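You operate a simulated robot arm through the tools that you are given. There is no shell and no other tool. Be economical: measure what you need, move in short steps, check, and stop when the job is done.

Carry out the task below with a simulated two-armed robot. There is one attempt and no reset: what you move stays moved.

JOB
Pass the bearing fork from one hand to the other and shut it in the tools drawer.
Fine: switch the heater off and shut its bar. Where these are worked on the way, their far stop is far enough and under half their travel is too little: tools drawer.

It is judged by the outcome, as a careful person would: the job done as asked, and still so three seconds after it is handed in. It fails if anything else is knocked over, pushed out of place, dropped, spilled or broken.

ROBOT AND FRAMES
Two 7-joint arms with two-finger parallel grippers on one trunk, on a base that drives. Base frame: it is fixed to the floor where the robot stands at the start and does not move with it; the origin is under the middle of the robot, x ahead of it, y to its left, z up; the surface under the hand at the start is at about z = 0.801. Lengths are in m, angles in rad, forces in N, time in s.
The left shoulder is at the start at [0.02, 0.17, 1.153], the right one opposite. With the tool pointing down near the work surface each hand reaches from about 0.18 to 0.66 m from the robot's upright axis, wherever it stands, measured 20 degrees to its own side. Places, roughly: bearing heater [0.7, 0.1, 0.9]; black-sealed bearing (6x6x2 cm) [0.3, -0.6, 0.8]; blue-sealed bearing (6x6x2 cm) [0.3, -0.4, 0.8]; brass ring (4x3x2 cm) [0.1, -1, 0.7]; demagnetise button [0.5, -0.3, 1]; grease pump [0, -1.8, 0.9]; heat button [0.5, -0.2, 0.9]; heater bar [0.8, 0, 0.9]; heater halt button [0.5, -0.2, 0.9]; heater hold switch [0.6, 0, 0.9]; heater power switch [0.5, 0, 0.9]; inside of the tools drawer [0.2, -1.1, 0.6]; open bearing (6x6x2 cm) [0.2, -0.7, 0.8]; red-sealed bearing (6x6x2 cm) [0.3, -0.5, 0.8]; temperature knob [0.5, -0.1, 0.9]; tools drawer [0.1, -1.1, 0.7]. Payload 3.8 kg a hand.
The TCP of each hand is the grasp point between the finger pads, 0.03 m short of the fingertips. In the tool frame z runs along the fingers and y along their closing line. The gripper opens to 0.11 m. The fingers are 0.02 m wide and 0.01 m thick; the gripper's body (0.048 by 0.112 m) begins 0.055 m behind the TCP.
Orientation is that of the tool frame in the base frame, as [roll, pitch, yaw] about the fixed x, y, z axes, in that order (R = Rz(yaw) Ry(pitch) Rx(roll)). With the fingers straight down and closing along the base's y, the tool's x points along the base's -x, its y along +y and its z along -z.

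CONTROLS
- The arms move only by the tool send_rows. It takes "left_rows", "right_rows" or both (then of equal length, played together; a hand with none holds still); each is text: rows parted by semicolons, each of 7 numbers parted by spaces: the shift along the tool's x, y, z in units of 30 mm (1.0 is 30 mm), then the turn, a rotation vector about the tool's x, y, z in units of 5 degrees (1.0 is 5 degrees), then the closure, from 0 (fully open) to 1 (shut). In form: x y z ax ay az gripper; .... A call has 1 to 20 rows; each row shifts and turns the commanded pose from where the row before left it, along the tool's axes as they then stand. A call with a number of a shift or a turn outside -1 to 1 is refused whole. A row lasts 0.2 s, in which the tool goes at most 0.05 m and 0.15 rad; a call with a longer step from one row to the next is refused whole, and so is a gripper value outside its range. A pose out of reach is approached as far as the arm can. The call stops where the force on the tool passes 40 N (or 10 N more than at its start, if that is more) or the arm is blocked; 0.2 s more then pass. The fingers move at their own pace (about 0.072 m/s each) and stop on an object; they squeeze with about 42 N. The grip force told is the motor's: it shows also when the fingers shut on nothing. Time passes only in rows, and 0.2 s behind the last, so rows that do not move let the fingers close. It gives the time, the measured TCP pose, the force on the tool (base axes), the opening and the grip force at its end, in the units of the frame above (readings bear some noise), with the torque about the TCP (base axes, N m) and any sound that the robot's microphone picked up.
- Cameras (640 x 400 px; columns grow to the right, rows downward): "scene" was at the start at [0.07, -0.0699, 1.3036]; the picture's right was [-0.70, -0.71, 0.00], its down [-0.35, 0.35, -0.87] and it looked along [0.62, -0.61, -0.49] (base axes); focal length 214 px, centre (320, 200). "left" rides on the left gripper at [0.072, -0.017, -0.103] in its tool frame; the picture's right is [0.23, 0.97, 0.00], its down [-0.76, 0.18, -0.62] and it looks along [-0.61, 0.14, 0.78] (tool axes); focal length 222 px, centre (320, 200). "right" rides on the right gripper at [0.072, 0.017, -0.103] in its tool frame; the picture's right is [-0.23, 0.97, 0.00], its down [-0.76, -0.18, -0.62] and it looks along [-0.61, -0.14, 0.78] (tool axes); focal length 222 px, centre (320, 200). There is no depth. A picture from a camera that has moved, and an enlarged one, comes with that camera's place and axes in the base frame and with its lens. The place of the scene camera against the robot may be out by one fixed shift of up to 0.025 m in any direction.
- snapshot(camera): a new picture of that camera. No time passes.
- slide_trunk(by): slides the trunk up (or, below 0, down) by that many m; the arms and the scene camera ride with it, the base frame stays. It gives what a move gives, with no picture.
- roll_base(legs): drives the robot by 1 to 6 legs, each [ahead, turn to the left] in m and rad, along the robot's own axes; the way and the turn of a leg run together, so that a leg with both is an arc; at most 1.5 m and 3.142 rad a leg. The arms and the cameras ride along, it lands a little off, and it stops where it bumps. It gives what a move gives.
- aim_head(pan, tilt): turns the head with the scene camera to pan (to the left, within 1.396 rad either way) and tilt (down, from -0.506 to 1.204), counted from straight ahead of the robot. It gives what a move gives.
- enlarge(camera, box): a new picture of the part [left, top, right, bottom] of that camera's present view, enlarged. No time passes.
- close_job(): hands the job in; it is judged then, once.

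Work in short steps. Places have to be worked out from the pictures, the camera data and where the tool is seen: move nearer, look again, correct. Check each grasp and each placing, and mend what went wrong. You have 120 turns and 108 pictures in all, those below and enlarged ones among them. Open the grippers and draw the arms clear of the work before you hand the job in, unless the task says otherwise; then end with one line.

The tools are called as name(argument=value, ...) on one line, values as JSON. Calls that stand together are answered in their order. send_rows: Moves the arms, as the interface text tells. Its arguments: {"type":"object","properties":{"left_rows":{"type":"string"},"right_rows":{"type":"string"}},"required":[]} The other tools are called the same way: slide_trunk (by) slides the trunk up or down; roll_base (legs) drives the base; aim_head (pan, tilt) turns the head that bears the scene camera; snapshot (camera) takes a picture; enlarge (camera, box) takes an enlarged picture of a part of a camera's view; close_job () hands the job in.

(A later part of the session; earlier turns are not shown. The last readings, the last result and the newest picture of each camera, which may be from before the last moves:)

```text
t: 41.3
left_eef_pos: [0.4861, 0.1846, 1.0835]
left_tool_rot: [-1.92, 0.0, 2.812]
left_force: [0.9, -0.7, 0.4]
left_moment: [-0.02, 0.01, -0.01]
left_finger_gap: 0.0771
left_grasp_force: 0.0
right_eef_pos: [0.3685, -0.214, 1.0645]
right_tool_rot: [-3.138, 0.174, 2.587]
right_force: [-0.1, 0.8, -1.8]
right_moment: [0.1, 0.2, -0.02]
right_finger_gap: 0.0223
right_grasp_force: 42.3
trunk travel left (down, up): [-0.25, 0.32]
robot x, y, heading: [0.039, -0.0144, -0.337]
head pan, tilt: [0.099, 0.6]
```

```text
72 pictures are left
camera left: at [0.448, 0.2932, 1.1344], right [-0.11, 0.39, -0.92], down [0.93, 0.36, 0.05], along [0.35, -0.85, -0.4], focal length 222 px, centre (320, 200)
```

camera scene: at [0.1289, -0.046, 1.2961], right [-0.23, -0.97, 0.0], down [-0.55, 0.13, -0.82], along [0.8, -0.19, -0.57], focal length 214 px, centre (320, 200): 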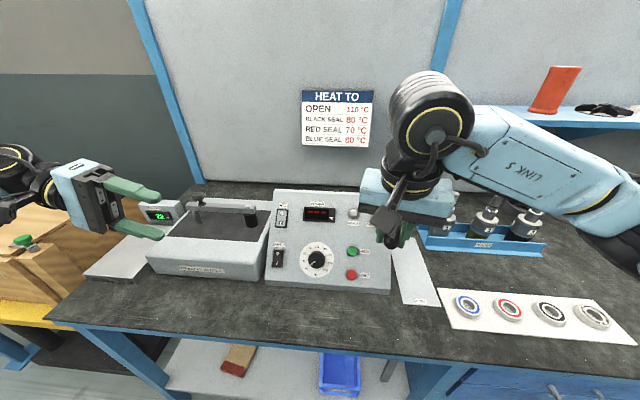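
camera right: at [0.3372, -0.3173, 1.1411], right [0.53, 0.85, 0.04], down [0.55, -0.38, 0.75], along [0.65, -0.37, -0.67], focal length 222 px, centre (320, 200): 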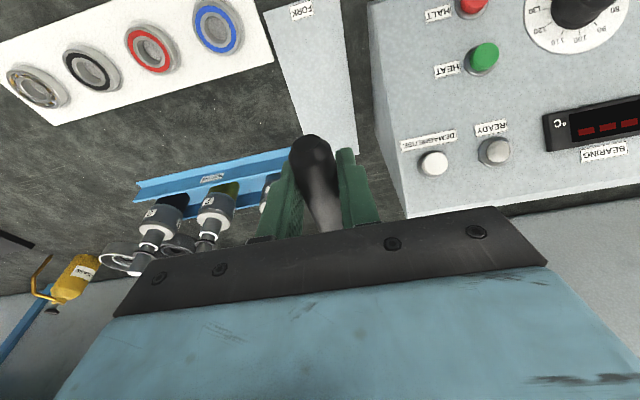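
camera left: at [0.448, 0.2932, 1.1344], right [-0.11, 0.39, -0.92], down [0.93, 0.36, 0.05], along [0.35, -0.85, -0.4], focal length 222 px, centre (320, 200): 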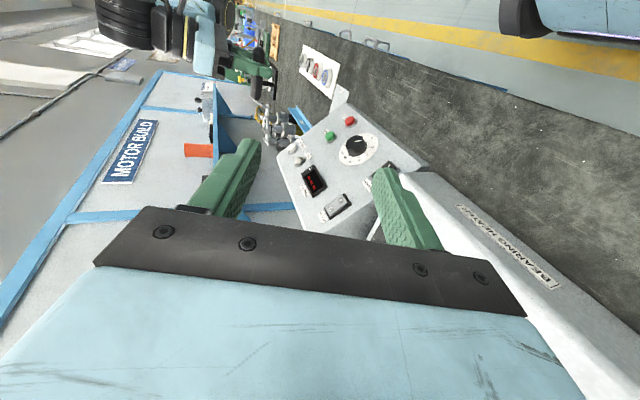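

The right yaw ended 13° short, so I correct it; then the left rolls a little further and comes to 12 cm beside the handle's front part.

send_rows(right_rows="0 0 0 -.15 0 -.845 1; 0 0 0 -.15 0 -.845 1; 0 0 0 -.15 0 -.845 1; 0 0 0 0 0 0 1; 0 0 0 0 0 0 1; 0 0 0 0 0 0 1; 0 0 0 0 0 0 1; 0 0 0 0 0 0 1; 0 0 0 0 0 0 1; 0 0 0 0 0 0 1; 0 0 0 0 0 0 1; 0 0 0 0 0 0 1; 0 0 0 0 0 0 1", left_rows="0 0 0 1 0 0 .3; 0 0 0 1 0 0 .3; 0 0 0 0 0 0 .3; -.317 -.092 .989 0 0 0 .3; -.317 -.092 .989 0 0 0 .3; -.317 -.092 .989 0 0 0 .3; -.317 -.092 .989 0 0 0 .3; -.317 -.092 .989 0 0 0 .3; -.317 -.092 .989 0 0 0 .3; -.317 -.092 .989 0 0 0 .3; -.317 -.092 .989 0 0 0 .3; -.317 -.092 .989 0 0 0 .3; -.317 -.092 .989 0 0 0 .3")

snapshot(camera="left")

snapshot(camera="scene")

```text
t: 44.1
left_eef_pos: [0.479, -0.1302, 1.0584]
left_tool_rot: [-1.746, 0.0, 2.811]
left_force: [-1.0, -0.2, -0.1]
left_moment: [-0.01, 0.04, -0.01]
left_finger_gap: 0.077
left_grasp_force: 0.1
right_eef_pos: [0.3681, -0.2141, 1.0637]
right_tool_rot: [3.141, 0.174, 2.809]
right_force: [-0.3, 0.5, -2.8]
right_moment: [0.07, 0.18, -0.01]
right_finger_gap: 0.0223
right_grasp_force: 41.7
trunk travel left (down, up): [-0.25, 0.32]
robot x, y, heading: [0.0389, -0.0173, -0.333]
head pan, tilt: [0.099, 0.6]
```

```text
71 pictures are left
camera left: at [0.4434, -0.0124, 1.0932], right [-0.16, 0.23, -0.96], down [0.93, 0.36, -0.07], along [0.33, -0.9, -0.28], focal length 222 px, centre (320, 200)
```

left: 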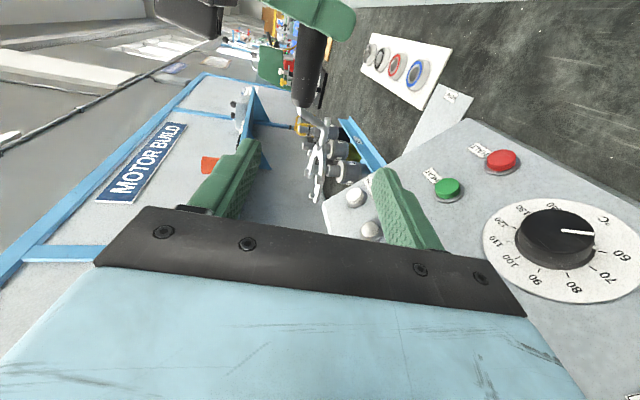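

```text
70 pictures are left
camera scene: at [0.1288, -0.047, 1.2961], right [-0.23, -0.97, 0.0], down [-0.55, 0.13, -0.82], along [0.8, -0.19, -0.57], focal length 214 px, centre (320, 200)
```

scene: 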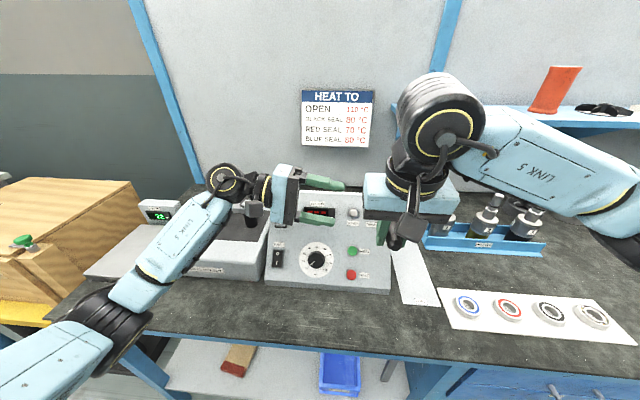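

The handle's free part is at f-depth between the right fingers and the neck, at z≈1.056. I shift the left hand to match, roll to 90°, and advance partway.

send_rows(left_rows="0 0 0 1 0 0 .3; 0 0 0 1 0 0 .3; .777 .07 0 0 0 0 .3; 0 0 .858 0 0 0 .3; 0 0 .858 0 0 0 .3")

snapshot(camera="left")

enlarge(camera="scene", box=[220, 130, 480, 290])

```text
t: 45.3
left_eef_pos: [0.4408, -0.1719, 1.0591]
left_tool_rot: [-1.572, 0.001, 2.812]
left_force: [-0.9, -0.1, 0.5]
left_moment: [-0.01, -0.01, 0.02]
left_finger_gap: 0.0768
left_grasp_force: 0.1
right_eef_pos: [0.3664, -0.2141, 1.0641]
right_tool_rot: [-3.14, 0.173, 2.809]
right_force: [-0.5, 0.3, -2.1]
right_moment: [0.04, 0.17, 0.0]
right_finger_gap: 0.0224
right_grasp_force: 41.1
trunk travel left (down, up): [-0.25, 0.32]
robot x, y, heading: [0.0372, -0.0137, -0.33]
head pan, tilt: [0.099, 0.6]
```

```text
69 pictures are left
camera left: at [0.4056, -0.0505, 1.0759], right [-0.21, 0.07, -0.97], down [0.92, 0.34, -0.18], along [0.32, -0.94, -0.14], focal length 222 px, centre (320, 200)
```

left: 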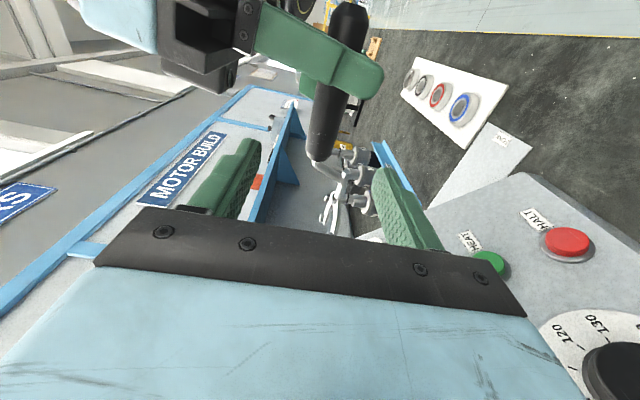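

```text
2.46 times, centred on (350, 210) of scene
camera zoom: at [0.1286, -0.0467, 1.2961], right [-0.23, -0.97, 0.0], down [-0.55, 0.13, -0.83], along [0.8, -0.19, -0.56], focal length 528 px, centre (246, 175)
```

zoom: 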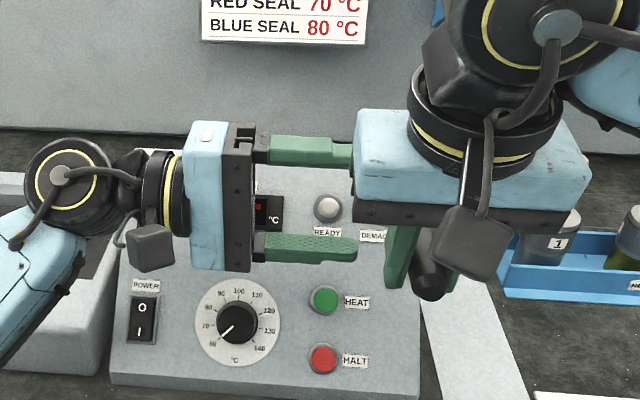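

All aligned: handle at z≈1.055, left fingers above and below it. I advance the last 5 cm and close the left hand.

send_rows(left_rows="0 .06 .885 0 0 0 .3; 0 .06 .885 0 0 0 .3; 0 0 0 0 0 0 .6; 0 0 0 0 0 0 1; 0 0 0 0 0 0 1; 0 0 0 0 0 0 1; 0 0 0 0 0 0 1")

snapshot(camera="left")

snapshot(camera="right")

```text
t: 46.9
left_eef_pos: [0.4254, -0.2212, 1.0554]
left_tool_rot: [-1.567, 0.0, 2.812]
left_force: [-2.1, -3.4, 20.5]
left_moment: [-0.05, 0.66, 0.18]
left_finger_gap: 0.0221
left_grasp_force: 42.4
right_eef_pos: [0.3666, -0.2141, 1.0628]
right_tool_rot: [-3.142, 0.173, 2.813]
right_force: [1.6, 2.5, -23.5]
right_moment: [0.25, 0.72, 0.02]
right_finger_gap: 0.0226
right_grasp_force: 41.9
trunk travel left (down, up): [-0.25, 0.32]
robot x, y, heading: [0.0396, -0.0123, -0.339]
head pan, tilt: [0.099, 0.6]
```

```text
67 pictures are left
camera left: at [0.39, -0.0989, 1.0723], right [-0.22, 0.07, -0.97], down [0.92, 0.34, -0.18], along [0.32, -0.94, -0.14], focal length 222 px, centre (320, 200)
```

left: 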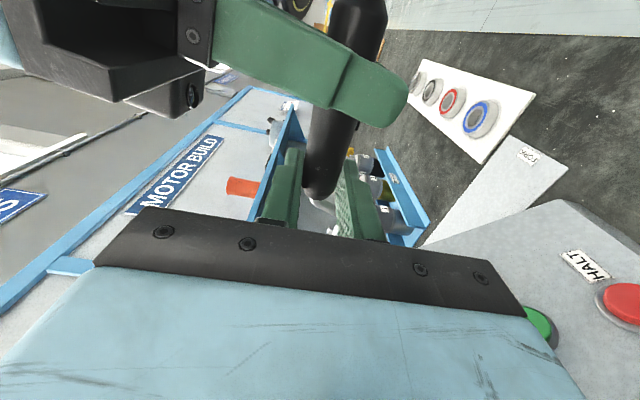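

```text
66 pictures are left
camera right: at [0.288, -0.169, 1.1512], right [0.53, 0.85, 0.04], down [0.55, -0.38, 0.74], along [0.65, -0.37, -0.67], focal length 222 px, centre (320, 200)
```

right: 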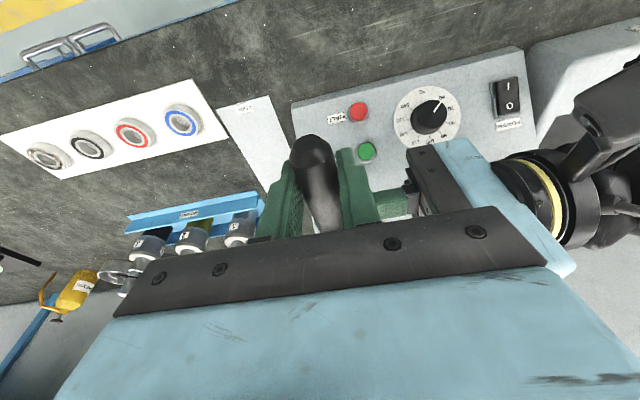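

Both hands hold it (left gap 22 mm, 42 N). I relieve the slight vertical strain, open the right hand and lift it away.

send_rows(left_rows="0 -.07 0 0 0 0 1; 0 0 0 0 0 0 1; 0 0 0 0 0 0 1; 0 0 0 0 0 0 1; 0 0 0 0 0 0 1; 0 0 0 0 0 0 1; 0 0 0 0 0 0 1; 0 0 0 0 0 0 1", right_rows="0 0 0 0 0 0 1; 0 0 0 0 0 0 .7; 0 0 0 0 0 0 .4; 0 0 0 0 0 0 .4; 0 0 -.7 0 0 0 .4; 0 0 -1 0 0 0 .4; 0 0 -1 0 0 0 .4; 0 0 -1 0 0 0 .4")

snapshot(camera="left")

snapshot(camera="right")

```text
t: 48.7
left_eef_pos: [0.4242, -0.2195, 1.0562]
left_tool_rot: [-1.57, -0.001, 2.812]
left_force: [0.5, 0.1, 0.5]
left_moment: [0.05, 0.05, 0.0]
left_finger_gap: 0.022
left_grasp_force: 42.1
right_eef_pos: [0.3457, -0.2067, 1.1703]
right_tool_rot: [-3.141, 0.174, 2.81]
right_force: [0.0, 0.0, 0.6]
right_moment: [-0.01, 0.04, 0.01]
right_finger_gap: 0.0659
right_grasp_force: 0.0
trunk travel left (down, up): [-0.25, 0.32]
robot x, y, heading: [0.0387, -0.0144, -0.331]
head pan, tilt: [0.099, 0.6]
```

```text
65 pictures are left
camera left: at [0.3895, -0.0987, 1.073], right [-0.21, 0.07, -0.97], down [0.92, 0.34, -0.18], along [0.32, -0.94, -0.14], focal length 222 px, centre (320, 200)
```

left: 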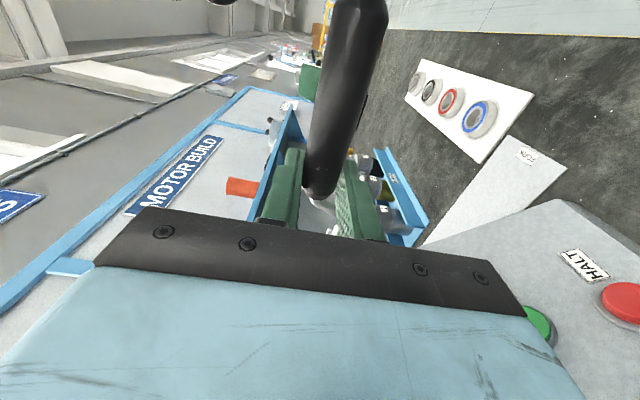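

```text
64 pictures are left
camera right: at [0.267, -0.162, 1.2592], right [0.53, 0.85, 0.04], down [0.55, -0.38, 0.75], along [0.65, -0.37, -0.67], focal length 222 px, centre (320, 200)
```

right: 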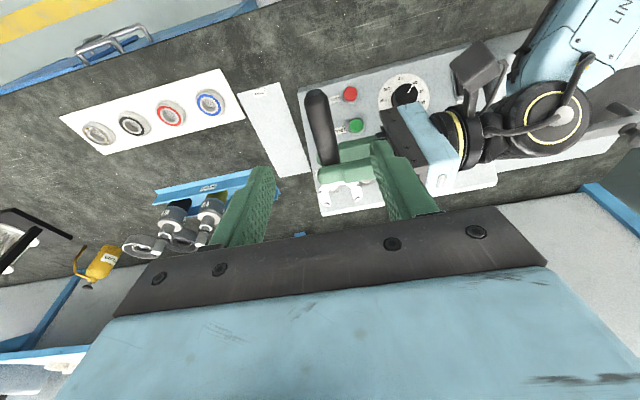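

Handover done; the fork is held by the left hand alone. I draw the arms apart and look toward the drawer.

send_rows(left_rows="0 -.8 -.8 0 0 0 1; 0 -.8 -.8 0 0 0 1; 0 -.8 -.8 0 0 0 1; 0 -.8 -.8 0 0 0 1; 0 0 0 0 0 0 1; 0 0 0 0 0 0 1", right_rows=".3 -.9 0 0 0 0 .4; .3 -.9 0 0 0 0 .4; .3 -.9 0 0 0 0 .4; .3 -.9 0 0 0 0 .4; .3 -.9 0 0 0 0 .4; .3 -.9 0 0 0 0 .4")

aim_head(pan=-1.0, tilt=0.6)

snapshot(camera="scene")

snapshot(camera="right")

```text
t: 50.1
left_eef_pos: [0.4549, -0.1313, 1.1526]
left_tool_rot: [-1.571, 0.0, 2.811]
left_force: [0.2, 1.1, -1.8]
left_moment: [0.03, 0.07, 0.01]
left_finger_gap: 0.022
left_grasp_force: 41.8
right_eef_pos: [0.244, -0.3444, 1.1647]
right_tool_rot: [3.141, 0.174, 2.811]
right_force: [-0.6, -1.3, 0.2]
right_moment: [-0.04, 0.0, -0.01]
right_finger_gap: 0.066
right_grasp_force: 0.1
trunk travel left (down, up): [-0.25, 0.32]
robot x, y, heading: [0.0358, -0.0156, -0.327]
head pan, tilt: [0.099, 0.6]
```

```text
t: 51.4
left_eef_pos: [0.4549, -0.1312, 1.1521]
left_tool_rot: [-1.571, 0.0, 2.812]
left_force: [-0.3, 0.5, -2.4]
left_moment: [0.05, 0.03, 0.03]
left_finger_gap: 0.022
left_grasp_force: 41.7
right_eef_pos: [0.2452, -0.3444, 1.1643]
right_tool_rot: [-3.141, 0.174, 2.809]
right_force: [0.1, -0.4, 0.1]
right_moment: [-0.04, -0.02, 0.03]
right_finger_gap: 0.0661
right_grasp_force: 0.0
trunk travel left (down, up): [-0.25, 0.32]
robot x, y, heading: [0.0411, -0.0109, -0.338]
head pan, tilt: [-1.0, 0.6]
```

```text
63 pictures are left
camera scene: at [0.0638, -0.112, 1.2961], right [-0.97, -0.24, 0.0], down [-0.13, 0.55, -0.83], along [0.2, -0.8, -0.56], focal length 214 px, centre (320, 200)
```

scene: 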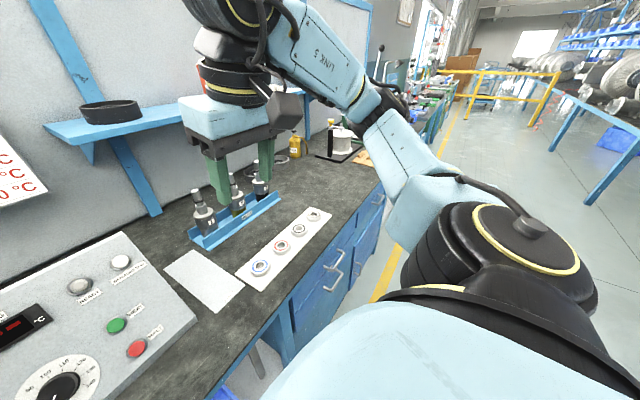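

```text
62 pictures are left
camera right: at [0.1663, -0.2986, 1.2525], right [0.53, 0.85, 0.04], down [0.55, -0.38, 0.75], along [0.65, -0.37, -0.66], focal length 222 px, centre (320, 200)
```

right: 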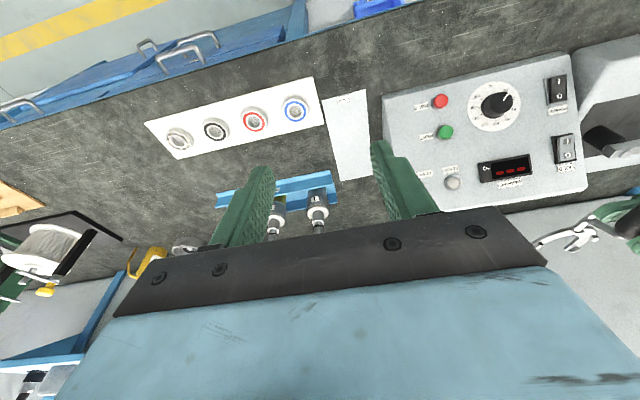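

enlarge(camera="scene", box=[270, 130, 450, 330])

enlarge(camera="right", box=[0, 0, 240, 150])

```text
2.00 times, centred on (360, 230) of scene
camera zoom: at [0.0638, -0.112, 1.2961], right [-0.97, -0.24, 0.0], down [-0.13, 0.55, -0.83], along [0.2, -0.8, -0.56], focal length 429 px, centre (240, 140)
```

zoom: 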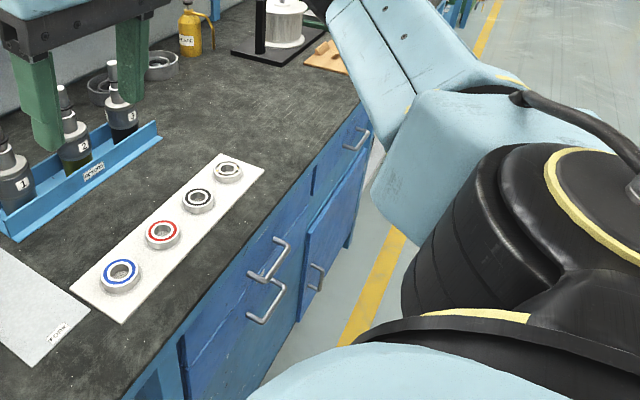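

```text
2.67 times, centred on (120, 75) of right
camera zoom: at [0.1663, -0.2986, 1.2525], right [0.53, 0.85, 0.04], down [0.55, -0.38, 0.75], along [0.65, -0.37, -0.66], focal length 592 px, centre (853, 533)
```

zoom: 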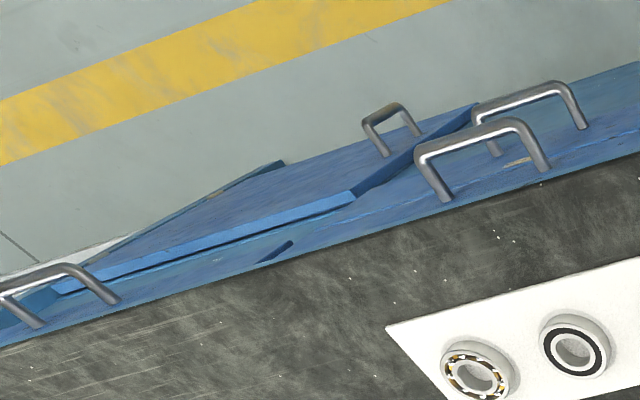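

The tools drawer's handle appears at about [0.01, -1.01, 0.7], under the bench's edge to the right. I back off, turn right and drive along the bench, then face it again.

roll_base(legs=[[-0.27, 0], [0, -1.571]])

aim_head(pan=0.3, tilt=0.6)

snapshot(camera="scene")

```text
t: 57.1
left_eef_pos: [-0.3276, -0.3447, 1.1522]
left_tool_rot: [-1.57, 0.001, 1.265]
left_force: [-0.5, -0.7, -1.5]
left_moment: [0.0, -0.04, 0.0]
left_finger_gap: 0.0222
left_grasp_force: 41.6
right_eef_pos: [-0.5458, -0.1401, 1.1648]
right_tool_rot: [3.141, 0.174, 1.264]
right_force: [-0.2, 0.3, -0.1]
right_moment: [0.0, -0.02, 0.0]
right_finger_gap: 0.0661
right_grasp_force: 0.1
trunk travel left (down, up): [-0.25, 0.32]
robot x, y, heading: [-0.2193, 0.0737, -1.88]
head pan, tilt: [-1.0, 0.6]
```

```text
t: 58.6
left_eef_pos: [-0.3282, -0.3452, 1.1526]
left_tool_rot: [-1.572, 0.0, 1.267]
left_force: [-0.3, -0.2, -2.5]
left_moment: [0.0, -0.08, 0.02]
left_finger_gap: 0.0222
left_grasp_force: 41.4
right_eef_pos: [-0.546, -0.1402, 1.1638]
right_tool_rot: [3.141, 0.176, 1.265]
right_force: [0.2, -0.5, 0.6]
right_moment: [-0.02, 0.01, 0.0]
right_finger_gap: 0.0661
right_grasp_force: 0.0
trunk travel left (down, up): [-0.25, 0.32]
robot x, y, heading: [-0.2182, 0.0784, -1.881]
head pan, tilt: [0.3, 0.6]
```

```text
59 pictures are left
camera scene: at [-0.2427, -0.0396, 1.2961], right [-1.0, 0.01, 0.0], down [0.0, 0.57, -0.82], along [-0.01, -0.82, -0.57], focal length 214 px, centre (320, 200)
```

scene: 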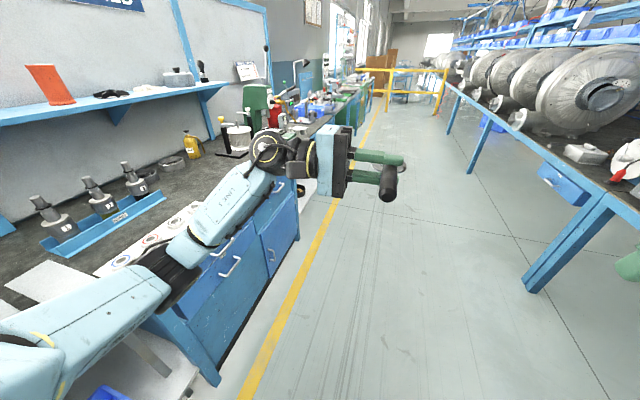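

The aisle is clear. I drive along and turn to face the drawer.

roll_base(legs=[[0.93, 0], [0, 1.55]])

aim_head(pan=0, tilt=0.9)

snapshot(camera="scene")

snapshot(camera="right")

```text
t: 67.3
left_eef_pos: [-0.0704, -0.9048, 1.1535]
left_tool_rot: [-1.57, 0.0, 2.871]
left_force: [-0.8, 0.2, -2.1]
left_moment: [0.08, 0.06, -0.02]
left_finger_gap: 0.0224
left_grasp_force: 41.6
right_eef_pos: [-0.2665, -1.1294, 1.1639]
right_tool_rot: [3.142, 0.174, 2.869]
right_force: [-0.2, -0.5, 0.4]
right_moment: [0.02, -0.01, 0.02]
right_finger_gap: 0.0661
right_grasp_force: 0.0
trunk travel left (down, up): [-0.25, 0.32]
robot x, y, heading: [-0.4958, -0.8116, -0.269]
head pan, tilt: [0.3, 0.6]
```

```text
t: 68.1
left_eef_pos: [-0.0702, -0.9039, 1.1521]
left_tool_rot: [-1.57, 0.0, 2.872]
left_force: [0.7, 0.9, -3.1]
left_moment: [0.06, 0.02, 0.0]
left_finger_gap: 0.0221
left_grasp_force: 42.0
right_eef_pos: [-0.2686, -1.1278, 1.164]
right_tool_rot: [3.142, 0.176, 2.87]
right_force: [-0.3, -0.4, -0.4]
right_moment: [-0.01, 0.02, 0.01]
right_finger_gap: 0.0662
right_grasp_force: 0.1
trunk travel left (down, up): [-0.25, 0.32]
robot x, y, heading: [-0.4909, -0.8101, -0.269]
head pan, tilt: [0.0, 0.901]
```

```text
58 pictures are left
camera scene: at [-0.416, -0.8432, 1.2714], right [-0.27, -0.96, 0.0], down [-0.75, 0.21, -0.62], along [0.6, -0.17, -0.78], focal length 214 px, centre (320, 200)
```

scene: 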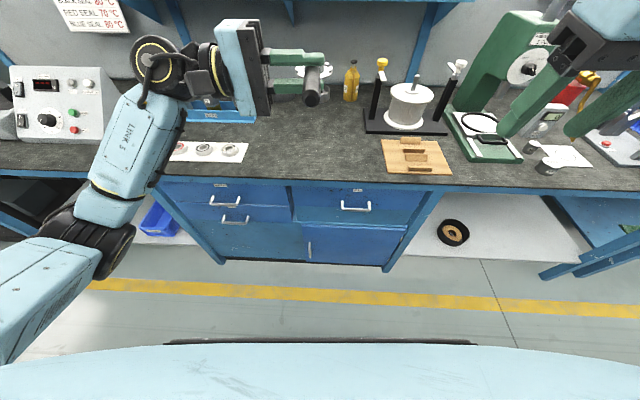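

```text
57 pictures are left
camera right: at [-0.3489, -1.0887, 1.2525], right [0.48, 0.88, 0.04], down [0.57, -0.34, 0.75], along [0.67, -0.33, -0.66], focal length 222 px, centre (320, 200)
```

right: 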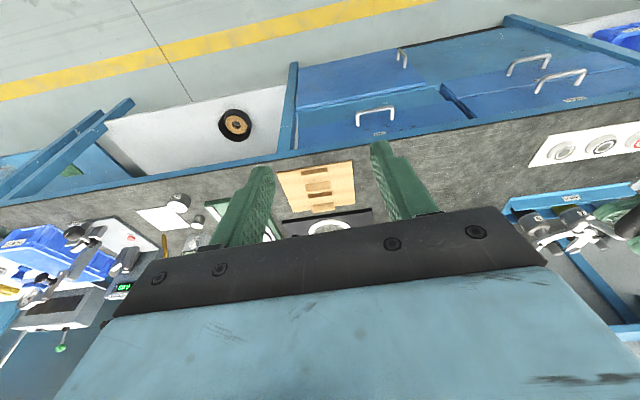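

Robot now faces the bench, handle at about [-0.02, -1.08, 0.70]. I zoom in on the drawer front.

enlarge(camera="scene", box=[280, 170, 440, 270])

enlarge(camera="right", box=[260, 20, 480, 157])

```text
4.00 times, centred on (360, 220) of scene
camera zoom: at [-0.416, -0.8432, 1.2714], right [-0.27, -0.96, 0.0], down [-0.75, 0.21, -0.62], along [0.6, -0.17, -0.78], focal length 858 px, centre (160, 120)
```

zoom: 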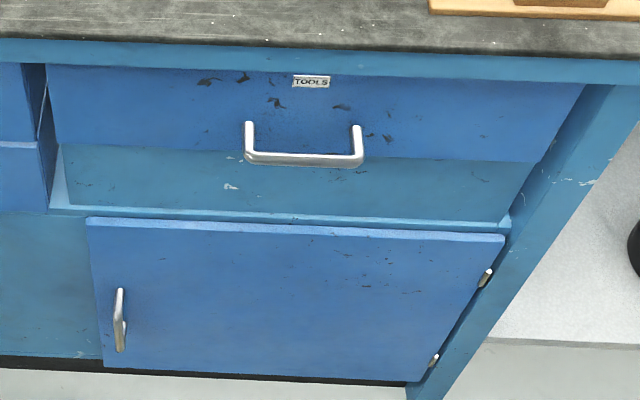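

```text
2.91 times, centred on (370, 88) of right
camera zoom: at [-0.3489, -1.0887, 1.2525], right [0.48, 0.88, 0.04], down [0.57, -0.34, 0.75], along [0.67, -0.33, -0.66], focal length 646 px, centre (174, 524)
```

zoom: 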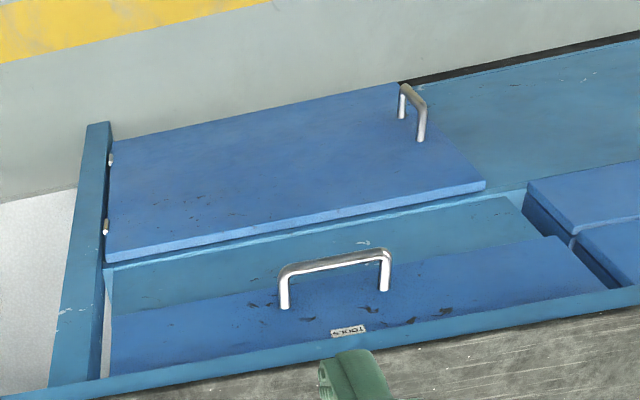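

The drawer is labelled TOOLS, with a U-shaped handle about 11 cm wide. I trim the heading, lower the trunk, and turn the right hand so its fingers will close vertically on the bar.

roll_base(legs=[[0, -0.06]])

slide_trunk(by=-0.2)

send_rows(right_rows="0 0 0 0 1 0 .4; 0 0 0 0 1 0 .4; 0 0 0 0 0 1 .4; 0 0 0 0 0 1 .4; 0 0 0 0 0 1 .4; 0 0 0 0 0 1 .4; 0 0 0 0 0 1 .4; 0 0 0 0 0 1 .4; 0 0 0 0 0 1 .4; 0 0 0 0 0 1 .4; 0 0 0 0 0 1 .4; 0 0 0 0 0 1 .4; 0 0 0 0 0 1 .4; 0 0 0 0 0 1 .4; 0 0 0 0 0 1 .4; 0 0 0 0 0 1 .4; 0 0 0 0 0 1 .4; 0 0 0 0 0 1 .4; 0 0 0 0 0 1 .4; 0 0 0 0 0 1 .4")

snapshot(camera="scene")

```text
t: 69.0
left_eef_pos: [-0.0781, -0.9312, 1.1517]
left_tool_rot: [-1.571, 0.0, 2.809]
left_force: [0.3, -0.4, -2.1]
left_moment: [0.05, 0.02, 0.03]
left_finger_gap: 0.0224
left_grasp_force: 41.7
right_eef_pos: [-0.2882, -1.1439, 1.1651]
right_tool_rot: [-3.141, 0.173, 2.805]
right_force: [-0.2, 0.6, 0.2]
right_moment: [-0.03, 0.01, -0.01]
right_finger_gap: 0.0659
right_grasp_force: 0.1
trunk travel left (down, up): [-0.25, 0.32]
robot x, y, heading: [-0.4934, -0.8135, -0.334]
head pan, tilt: [0.0, 0.901]
```

```text
t: 71.2
left_eef_pos: [-0.0762, -0.9296, 0.9517]
left_tool_rot: [-1.571, 0.0, 2.809]
left_force: [-0.1, -0.1, -2.2]
left_moment: [0.03, 0.04, 0.01]
left_finger_gap: 0.0221
left_grasp_force: 41.9
right_eef_pos: [-0.287, -1.1433, 0.9644]
right_tool_rot: [-3.141, 0.175, 2.807]
right_force: [-0.5, -0.3, 0.4]
right_moment: [-0.01, -0.01, -0.02]
right_finger_gap: 0.0659
right_grasp_force: 0.1
trunk travel left (down, up): [-0.05, 0.52]
robot x, y, heading: [-0.4935, -0.808, -0.332]
head pan, tilt: [0.0, 0.901]
```

```text
t: 75.3
left_eef_pos: [-0.0755, -0.9298, 0.9519]
left_tool_rot: [-1.572, 0.0, 2.808]
left_force: [-0.5, -0.5, -2.5]
left_moment: [0.08, 0.04, -0.02]
left_finger_gap: 0.0222
left_grasp_force: 42.4
right_eef_pos: [-0.2878, -1.1436, 0.9646]
right_tool_rot: [3.142, -0.001, 1.236]
right_force: [-0.1, 0.9, 0.6]
right_moment: [-0.01, 0.01, 0.01]
right_finger_gap: 0.0658
right_grasp_force: 0.1
trunk travel left (down, up): [-0.05, 0.52]
robot x, y, heading: [-0.4936, -0.8131, -0.34]
head pan, tilt: [0.0, 0.901]
```

```text
54 pictures are left
camera scene: at [-0.4179, -0.849, 1.0713], right [-0.33, -0.94, 0.0], down [-0.74, 0.26, -0.62], along [0.59, -0.2, -0.78], focal length 214 px, centre (320, 200)
```

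scene: 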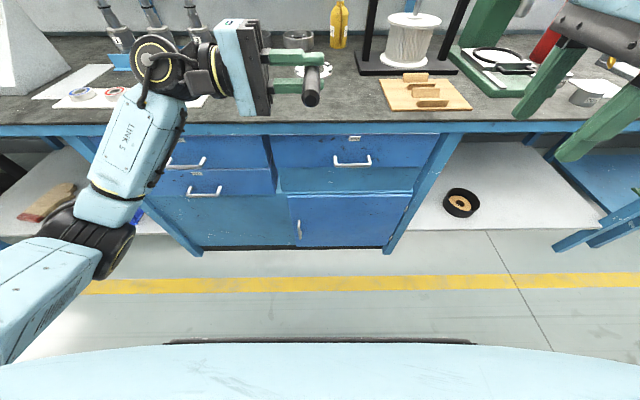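

The wrist made the 90°. Now I tilt the fingers 60° forward and bring them 10 cm short of the handle.

send_rows(right_rows="0 0 0 -1 0 0 .4; 0 0 0 -1 0 0 .4; 0 0 0 -1 0 0 .4; 0 0 0 -1 0 0 .4; 0 0 0 -1 0 0 .4; 0 0 0 -1 0 0 .4; 0 0 0 -1 0 0 .4; 0 0 0 -1 0 0 .4; 0 0 0 -1 0 0 .4; 0 0 0 -1 0 0 .4; 0 0 0 -1 0 0 .4; 0 0 0 -1 0 0 .4; .604 -.474 .971 0 0 0 .4; .604 -.474 .971 0 0 0 .4; .604 -.474 .971 0 0 0 .4; .604 -.474 .971 0 0 0 .4; .604 -.474 .971 0 0 0 .4; .604 -.474 .971 0 0 0 .4; .604 -.474 .971 0 0 0 .4; .604 -.474 .971 0 0 0 .4")

snapshot(camera="right")

snapshot(camera="scene")

```text
t: 79.5
left_eef_pos: [-0.0771, -0.9298, 0.9516]
left_tool_rot: [-1.57, -0.002, 2.808]
left_force: [0.9, 0.6, -2.4]
left_moment: [0.09, 0.04, -0.03]
left_finger_gap: 0.0223
left_grasp_force: 41.4
right_eef_pos: [-0.0377, -1.0767, 0.8162]
right_tool_rot: [2.092, 0.002, 1.236]
right_force: [-0.5, 0.1, 0.2]
right_moment: [0.0, 0.0, 0.02]
right_finger_gap: 0.0662
right_grasp_force: 0.1
right hand out of reach, approached as far as the arm can: row 7, 8, 9, 10, 11, 12, 13
trunk travel left (down, up): [-0.05, 0.52]
robot x, y, heading: [-0.4958, -0.814, -0.333]
head pan, tilt: [0.0, 0.901]
```

```text
53 pictures are left
camera right: at [-0.0917, -0.9813, 0.881], right [0.39, -0.37, 0.84], down [-0.84, -0.51, 0.16], along [0.37, -0.77, -0.51], focal length 222 px, centre (320, 200)
```

right: 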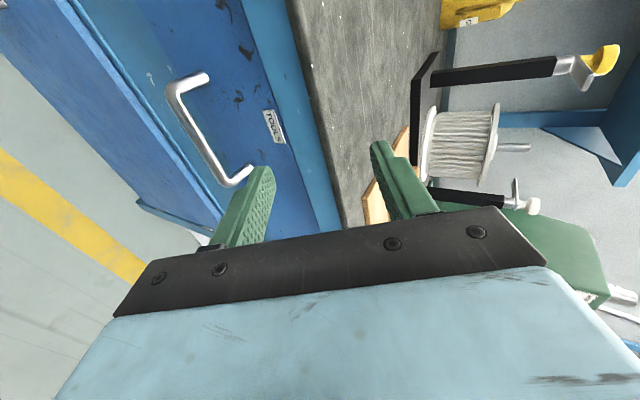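

```text
52 pictures are left
camera scene: at [-0.4178, -0.849, 1.0713], right [-0.33, -0.94, 0.0], down [-0.74, 0.26, -0.62], along [0.59, -0.2, -0.78], focal length 214 px, centre (320, 200)
```

scene: 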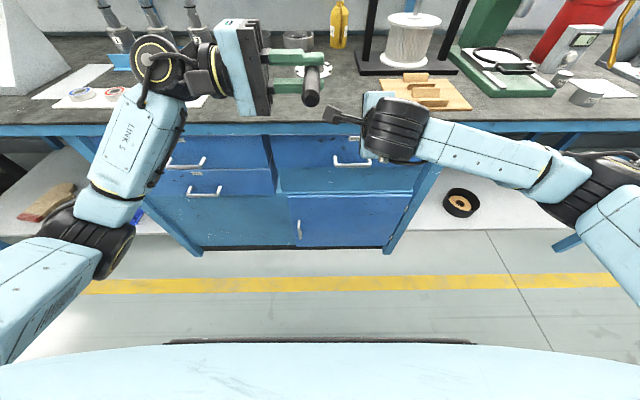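

From both right-hand views the bar is at about [-0.008, -1.072, 0.672]. I bring the fingers onto its line 9 cm short and narrow them to 5 cm.

send_rows(right_rows=".118 -.926 .045 0 0 0 .55; .118 -.926 .045 0 0 0 .55; .118 -.926 .045 0 0 0 .55; .118 -.926 .045 0 0 0 .55")

snapshot(camera="right")

```text
t: 80.5
left_eef_pos: [-0.077, -0.9304, 0.9534]
left_tool_rot: [-1.571, -0.001, 2.808]
left_force: [0.0, 0.1, -2.2]
left_moment: [0.05, 0.06, -0.03]
left_finger_gap: 0.0221
left_grasp_force: 41.9
right_eef_pos: [-0.0822, -1.0484, 0.7159]
right_tool_rot: [2.095, 0.0, 1.235]
right_force: [0.1, 0.3, 0.4]
right_moment: [-0.03, -0.02, -0.04]
right_finger_gap: 0.0494
right_grasp_force: 0.1
trunk travel left (down, up): [-0.05, 0.52]
robot x, y, heading: [-0.4907, -0.8079, -0.335]
head pan, tilt: [0.0, 0.901]
```

```text
51 pictures are left
camera right: at [-0.1351, -0.9522, 0.7808], right [0.38, -0.37, 0.84], down [-0.84, -0.51, 0.16], along [0.37, -0.77, -0.51], focal length 222 px, centre (320, 200)
```

right: 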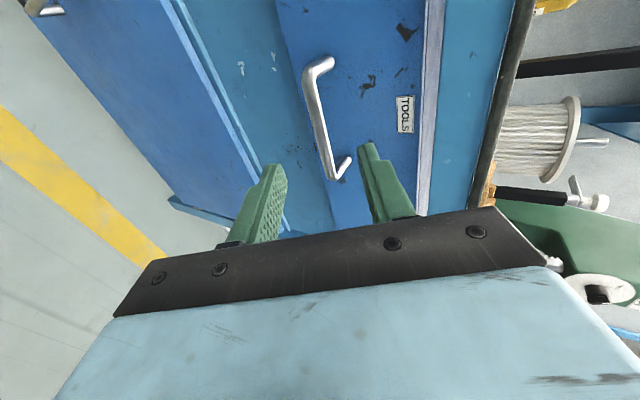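

Refined bar: [-0.002, -1.078, 0.660]. I advance onto it in small steps and close.

send_rows(right_rows="0 -.19 .7 0 0 0 .55; 0 0 .7 0 0 0 .55; 0 0 .7 0 0 0 .55; 0 0 .35 0 0 0 .55; 0 0 .3 0 0 0 .55; 0 0 0 0 0 0 1; 0 0 0 0 0 0 1; 0 0 0 0 0 0 1; 0 0 0 0 0 0 1")

snapshot(camera="right")

```text
t: 82.5
left_eef_pos: [-0.0782, -0.9279, 0.9545]
left_tool_rot: [-1.57, 0.001, 2.807]
left_force: [-0.1, -0.5, -2.9]
left_moment: [0.07, 0.03, 0.01]
left_finger_gap: 0.022
left_grasp_force: 42.5
right_eef_pos: [-0.0193, -1.0731, 0.6752]
right_tool_rot: [2.08, 0.0, 1.236]
right_force: [4.1, -4.7, 33.8]
right_moment: [-0.71, 0.07, -0.09]
right_finger_gap: 0.0118
right_grasp_force: 44.8
trunk travel left (down, up): [-0.05, 0.52]
robot x, y, heading: [-0.4899, -0.8127, -0.335]
head pan, tilt: [0.0, 0.901]
```

```text
50 pictures are left
camera right: at [-0.0722, -0.9764, 0.7396], right [0.37, -0.37, 0.85], down [-0.85, -0.51, 0.15], along [0.38, -0.78, -0.51], focal length 222 px, centre (320, 200)
```

right: 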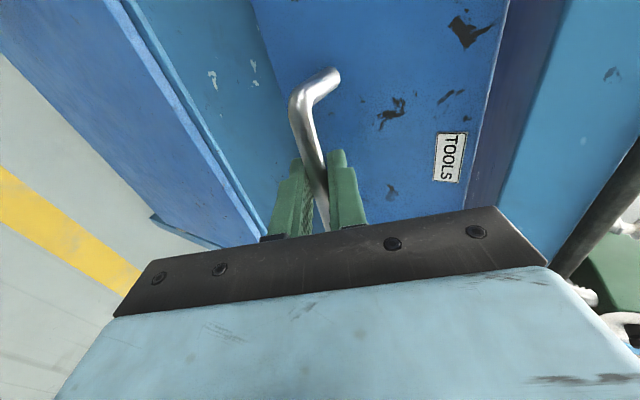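

The bar is gripped. I relieve the vertical strain and pull 4.5 cm with the arm to see if the drawer slides.

send_rows(right_rows="0 .12 -.07 0 0 0 1; 0 0 0 0 0 0 1; 0 -.15 -.26 0 0 0 1; 0 -.15 -.26 0 0 0 1; 0 -.15 -.26 0 0 0 1; 0 -.15 -.26 0 0 0 1; 0 -.15 -.26 0 0 0 1")

snapshot(camera="scene")

```text
t: 84.2
left_eef_pos: [-0.0785, -0.931, 0.9537]
left_tool_rot: [-1.571, 0.0, 2.808]
left_force: [-0.1, 0.5, -3.0]
left_moment: [0.08, 0.05, 0.05]
left_finger_gap: 0.0219
left_grasp_force: 42.0
right_eef_pos: [-0.0626, -1.0563, 0.6755]
right_tool_rot: [2.084, 0.003, 1.235]
right_force: [-3.7, -12.0, 32.6]
right_moment: [-0.07, -0.14, 1.09]
right_finger_gap: 0.0117
right_grasp_force: 45.0
trunk travel left (down, up): [-0.05, 0.52]
robot x, y, heading: [-0.4937, -0.8127, -0.334]
head pan, tilt: [0.0, 0.901]
```

```text
49 pictures are left
camera scene: at [-0.4199, -0.849, 1.0716], right [-0.33, -0.94, 0.0], down [-0.74, 0.26, -0.62], along [0.59, -0.2, -0.78], focal length 214 px, centre (320, 200)
```

scene: 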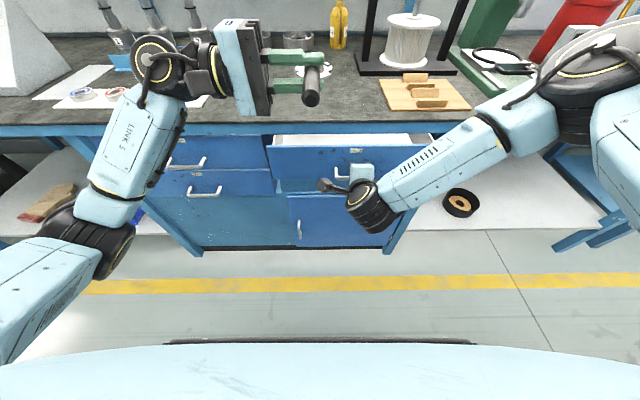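

The drawer slides. I relieve more strain, then pull by backing the base 0.15 m.

send_rows(right_rows="0 .17 -.1 0 0 0 1; 0 0 0 0 0 0 1")

roll_base(legs=[[-0.15, 0]])

snapshot(camera="scene")

```text
t: 84.8
left_eef_pos: [-0.0763, -0.9313, 0.9526]
left_tool_rot: [-1.571, 0.002, 2.809]
left_force: [-0.4, 0.4, -3.5]
left_moment: [0.07, 0.03, -0.01]
left_finger_gap: 0.0222
left_grasp_force: 42.7
right_eef_pos: [-0.0634, -1.0569, 0.6753]
right_tool_rot: [2.1, 0.002, 1.233]
right_force: [-4.4, -10.1, 3.0]
right_moment: [-0.93, 0.23, -0.64]
right_finger_gap: 0.012
right_grasp_force: 44.6
trunk travel left (down, up): [-0.05, 0.52]
robot x, y, heading: [-0.4896, -0.8139, -0.334]
head pan, tilt: [0.0, 0.901]
```

```text
t: 86.1
left_eef_pos: [-0.2214, -0.8814, 0.9517]
left_tool_rot: [-1.574, -0.003, 2.806]
left_force: [0.5, -0.4, -2.5]
left_moment: [0.06, 0.05, 0.01]
left_finger_gap: 0.022
left_grasp_force: 42.0
right_eef_pos: [-0.2079, -1.0081, 0.676]
right_tool_rot: [2.098, 0.003, 1.232]
right_force: [-6.0, -18.5, -15.8]
right_moment: [-0.18, 0.14, 0.93]
right_finger_gap: 0.0117
right_grasp_force: 45.0
trunk travel left (down, up): [-0.05, 0.52]
robot x, y, heading: [-0.6389, -0.7581, -0.335]
head pan, tilt: [0.0, 0.901]
```

```text
48 pictures are left
camera scene: at [-0.5625, -0.8005, 1.0711], right [-0.33, -0.94, 0.0], down [-0.74, 0.26, -0.62], along [0.59, -0.2, -0.78], focal length 214 px, centre (320, 200)
```

scene: 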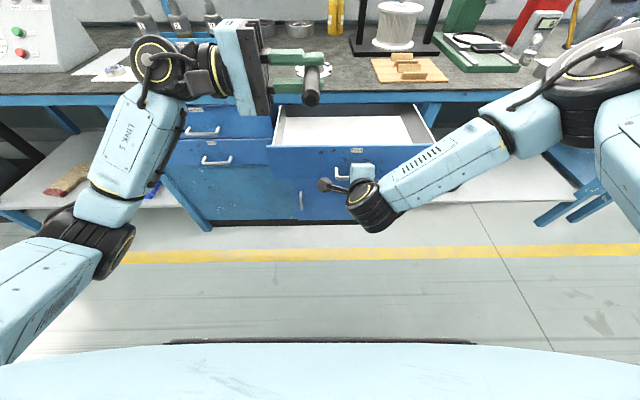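

About 0.19 m open. I pull a bit more, 0.08 m.

roll_base(legs=[[-0.08, 0]])

snapshot(camera="scene")

snapshot(camera="right")

```text
t: 87.3
left_eef_pos: [-0.2951, -0.8548, 0.952]
left_tool_rot: [-1.572, -0.002, 2.806]
left_force: [0.0, -0.8, -1.9]
left_moment: [0.04, 0.01, -0.01]
left_finger_gap: 0.0223
left_grasp_force: 41.9
right_eef_pos: [-0.2765, -0.9872, 0.6773]
right_tool_rot: [2.085, 0.01, 1.224]
right_force: [6.2, 0.2, -4.6]
right_moment: [-0.27, 0.12, 0.02]
right_finger_gap: 0.0119
right_grasp_force: 44.8
trunk travel left (down, up): [-0.05, 0.52]
robot x, y, heading: [-0.7124, -0.7336, -0.334]
head pan, tilt: [0.0, 0.901]
stopped in leg 1: the force on the tool passed its limit at 76 N (the readings are from after the stop); the commanded pose is now the measured one
```

```text
47 pictures are left
camera scene: at [-0.6357, -0.7731, 1.0713], right [-0.33, -0.94, 0.0], down [-0.74, 0.26, -0.62], along [0.59, -0.2, -0.78], focal length 214 px, centre (320, 200)
```

scene: 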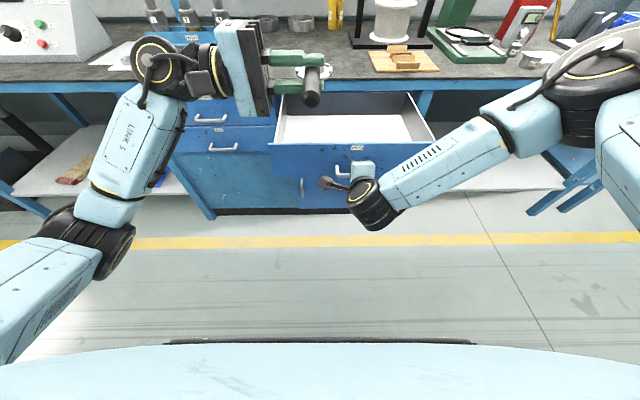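

```text
46 pictures are left
camera right: at [-0.3294, -0.8896, 0.742], right [0.38, -0.37, 0.85], down [-0.85, -0.5, 0.16], along [0.37, -0.78, -0.5], focal length 222 px, centre (320, 200)
```

right: 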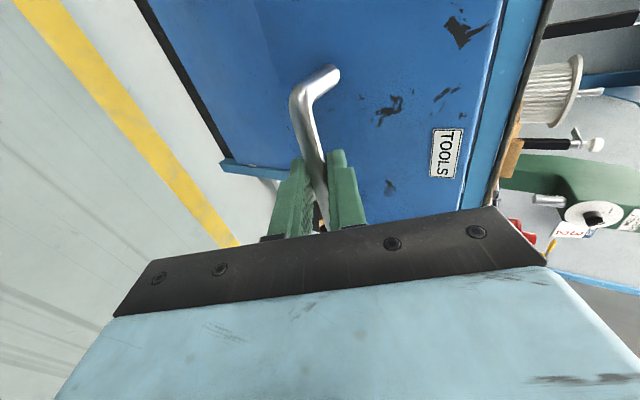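

The drawer hit its far stop (about 0.27 m open). I look inside it for other things, such as the brass ring.

enlarge(camera="scene", box=[250, 60, 450, 200])

snapshot(camera="left")

```text
2.86 times, centred on (350, 130) of scene
camera zoom: at [-0.6357, -0.7731, 1.0713], right [-0.33, -0.94, 0.0], down [-0.74, 0.26, -0.62], along [0.59, -0.2, -0.78], focal length 613 px, centre (234, 400)
```

zoom: 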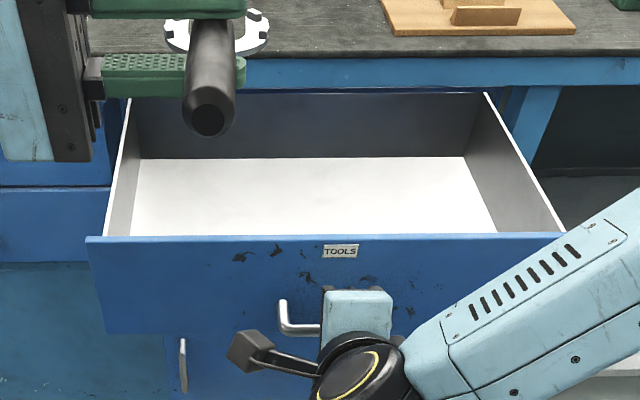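

```text
44 pictures are left
camera left: at [-0.3295, -0.7335, 0.9677], right [-0.21, 0.08, -0.97], down [0.92, 0.34, -0.18], along [0.32, -0.94, -0.14], focal length 222 px, centre (320, 200)
```

left: 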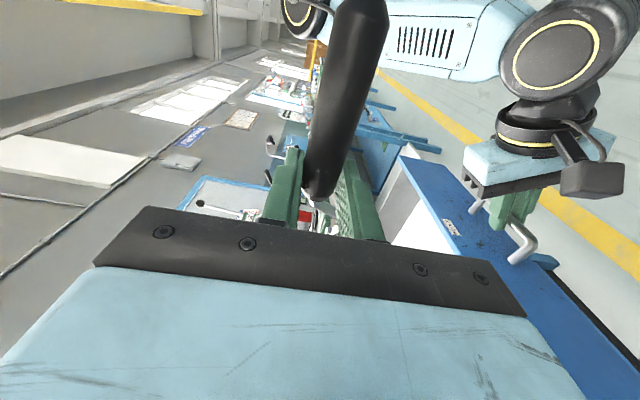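

What I can see of the drawer is empty; its near part is hidden. I release the handle and draw the right hand back and up.

send_rows(right_rows="0 0 0 0 0 0 .6; 0 0 0 0 0 0 .5; 0 0 -.5 0 0 0 .5; 0 0 -1 0 0 0 .5; 0 0 -1 0 0 0 .5; 0 0 -1 0 0 0 .5; -.6 .8 -.46 0 0 0 .5; -.6 .8 -.46 0 0 0 .5; -.6 .8 -.46 0 0 0 .5; -.6 .8 -.46 0 0 0 .5; -.6 .8 -.46 0 0 0 .5; -.6 .8 -.46 0 0 0 .5; -.6 .8 -.46 0 0 0 .5; -.6 .8 -.46 0 0 0 .5; -.6 .8 -.46 0 0 0 .5; -.6 .8 -.46 0 0 0 .5")

snapshot(camera="scene")

```text
t: 90.7
left_eef_pos: [-0.2956, -0.8545, 0.9522]
left_tool_rot: [-1.575, 0.0, 2.807]
left_force: [0.7, -0.6, -2.3]
left_moment: [0.03, 0.05, 0.01]
left_finger_gap: 0.0222
left_grasp_force: 41.7
right_eef_pos: [-0.3989, -1.1208, 1.005]
right_tool_rot: [2.085, 0.006, 1.225]
right_force: [-0.5, 1.1, 0.7]
right_moment: [0.0, -0.01, 0.0]
right_finger_gap: 0.055
right_grasp_force: 0.0
right hand out of reach, approached as far as the arm can: row 9, 10, 11
trunk travel left (down, up): [-0.05, 0.52]
robot x, y, heading: [-0.7124, -0.7365, -0.339]
head pan, tilt: [0.0, 0.901]
```

```text
43 pictures are left
camera scene: at [-0.6365, -0.7731, 1.0713], right [-0.33, -0.94, 0.0], down [-0.74, 0.26, -0.62], along [0.59, -0.2, -0.78], focal length 214 px, centre (320, 200)
```

scene: 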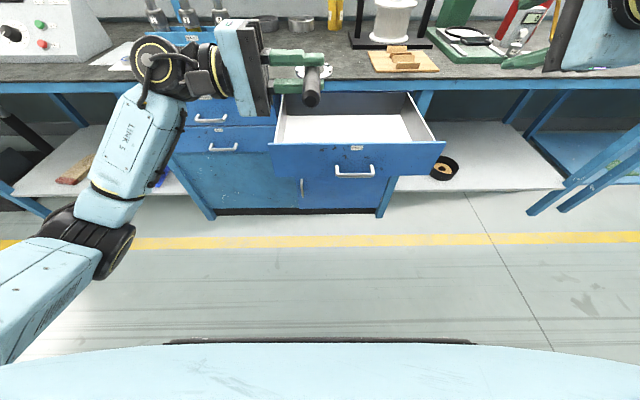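

Clear. I drive ahead 0.12 m so the left hand reaches over the drawer, then look down into it.

roll_base(legs=[[0.12, 0]])

snapshot(camera="scene")

snapshot(camera="right")

```text
t: 91.9
left_eef_pos: [-0.1807, -0.8949, 0.9509]
left_tool_rot: [-1.572, 0.0, 2.804]
left_force: [0.7, 0.2, -2.9]
left_moment: [0.03, 0.03, 0.04]
left_finger_gap: 0.0221
left_grasp_force: 41.9
right_eef_pos: [-0.2854, -1.1605, 1.0049]
right_tool_rot: [2.086, 0.007, 1.225]
right_force: [-0.5, -0.6, 0.4]
right_moment: [-0.01, -0.01, 0.01]
right_finger_gap: 0.0551
right_grasp_force: 0.1
trunk travel left (down, up): [-0.05, 0.52]
robot x, y, heading: [-0.5993, -0.775, -0.335]
head pan, tilt: [0.0, 0.901]
```

```text
42 pictures are left
camera scene: at [-0.5226, -0.8129, 1.0713], right [-0.33, -0.94, 0.0], down [-0.74, 0.26, -0.62], along [0.59, -0.2, -0.78], focal length 214 px, centre (320, 200)
```

scene: 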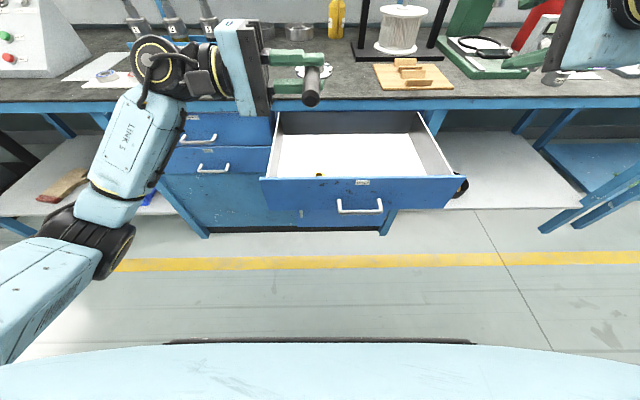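

```text
41 pictures are left
camera right: at [-0.3376, -1.0644, 1.0691], right [0.38, -0.37, 0.85], down [-0.85, -0.5, 0.16], along [0.37, -0.78, -0.5], focal length 222 px, centre (320, 200)
```

right: 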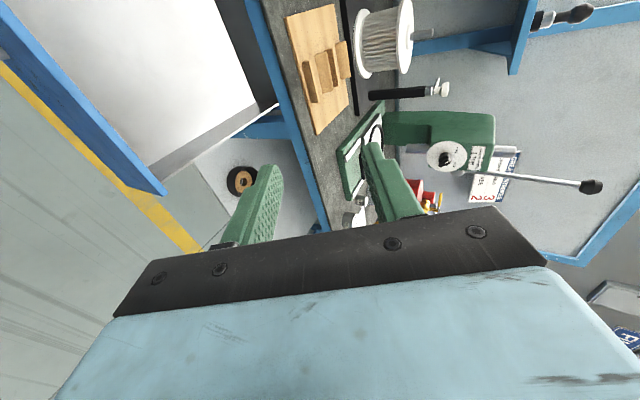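

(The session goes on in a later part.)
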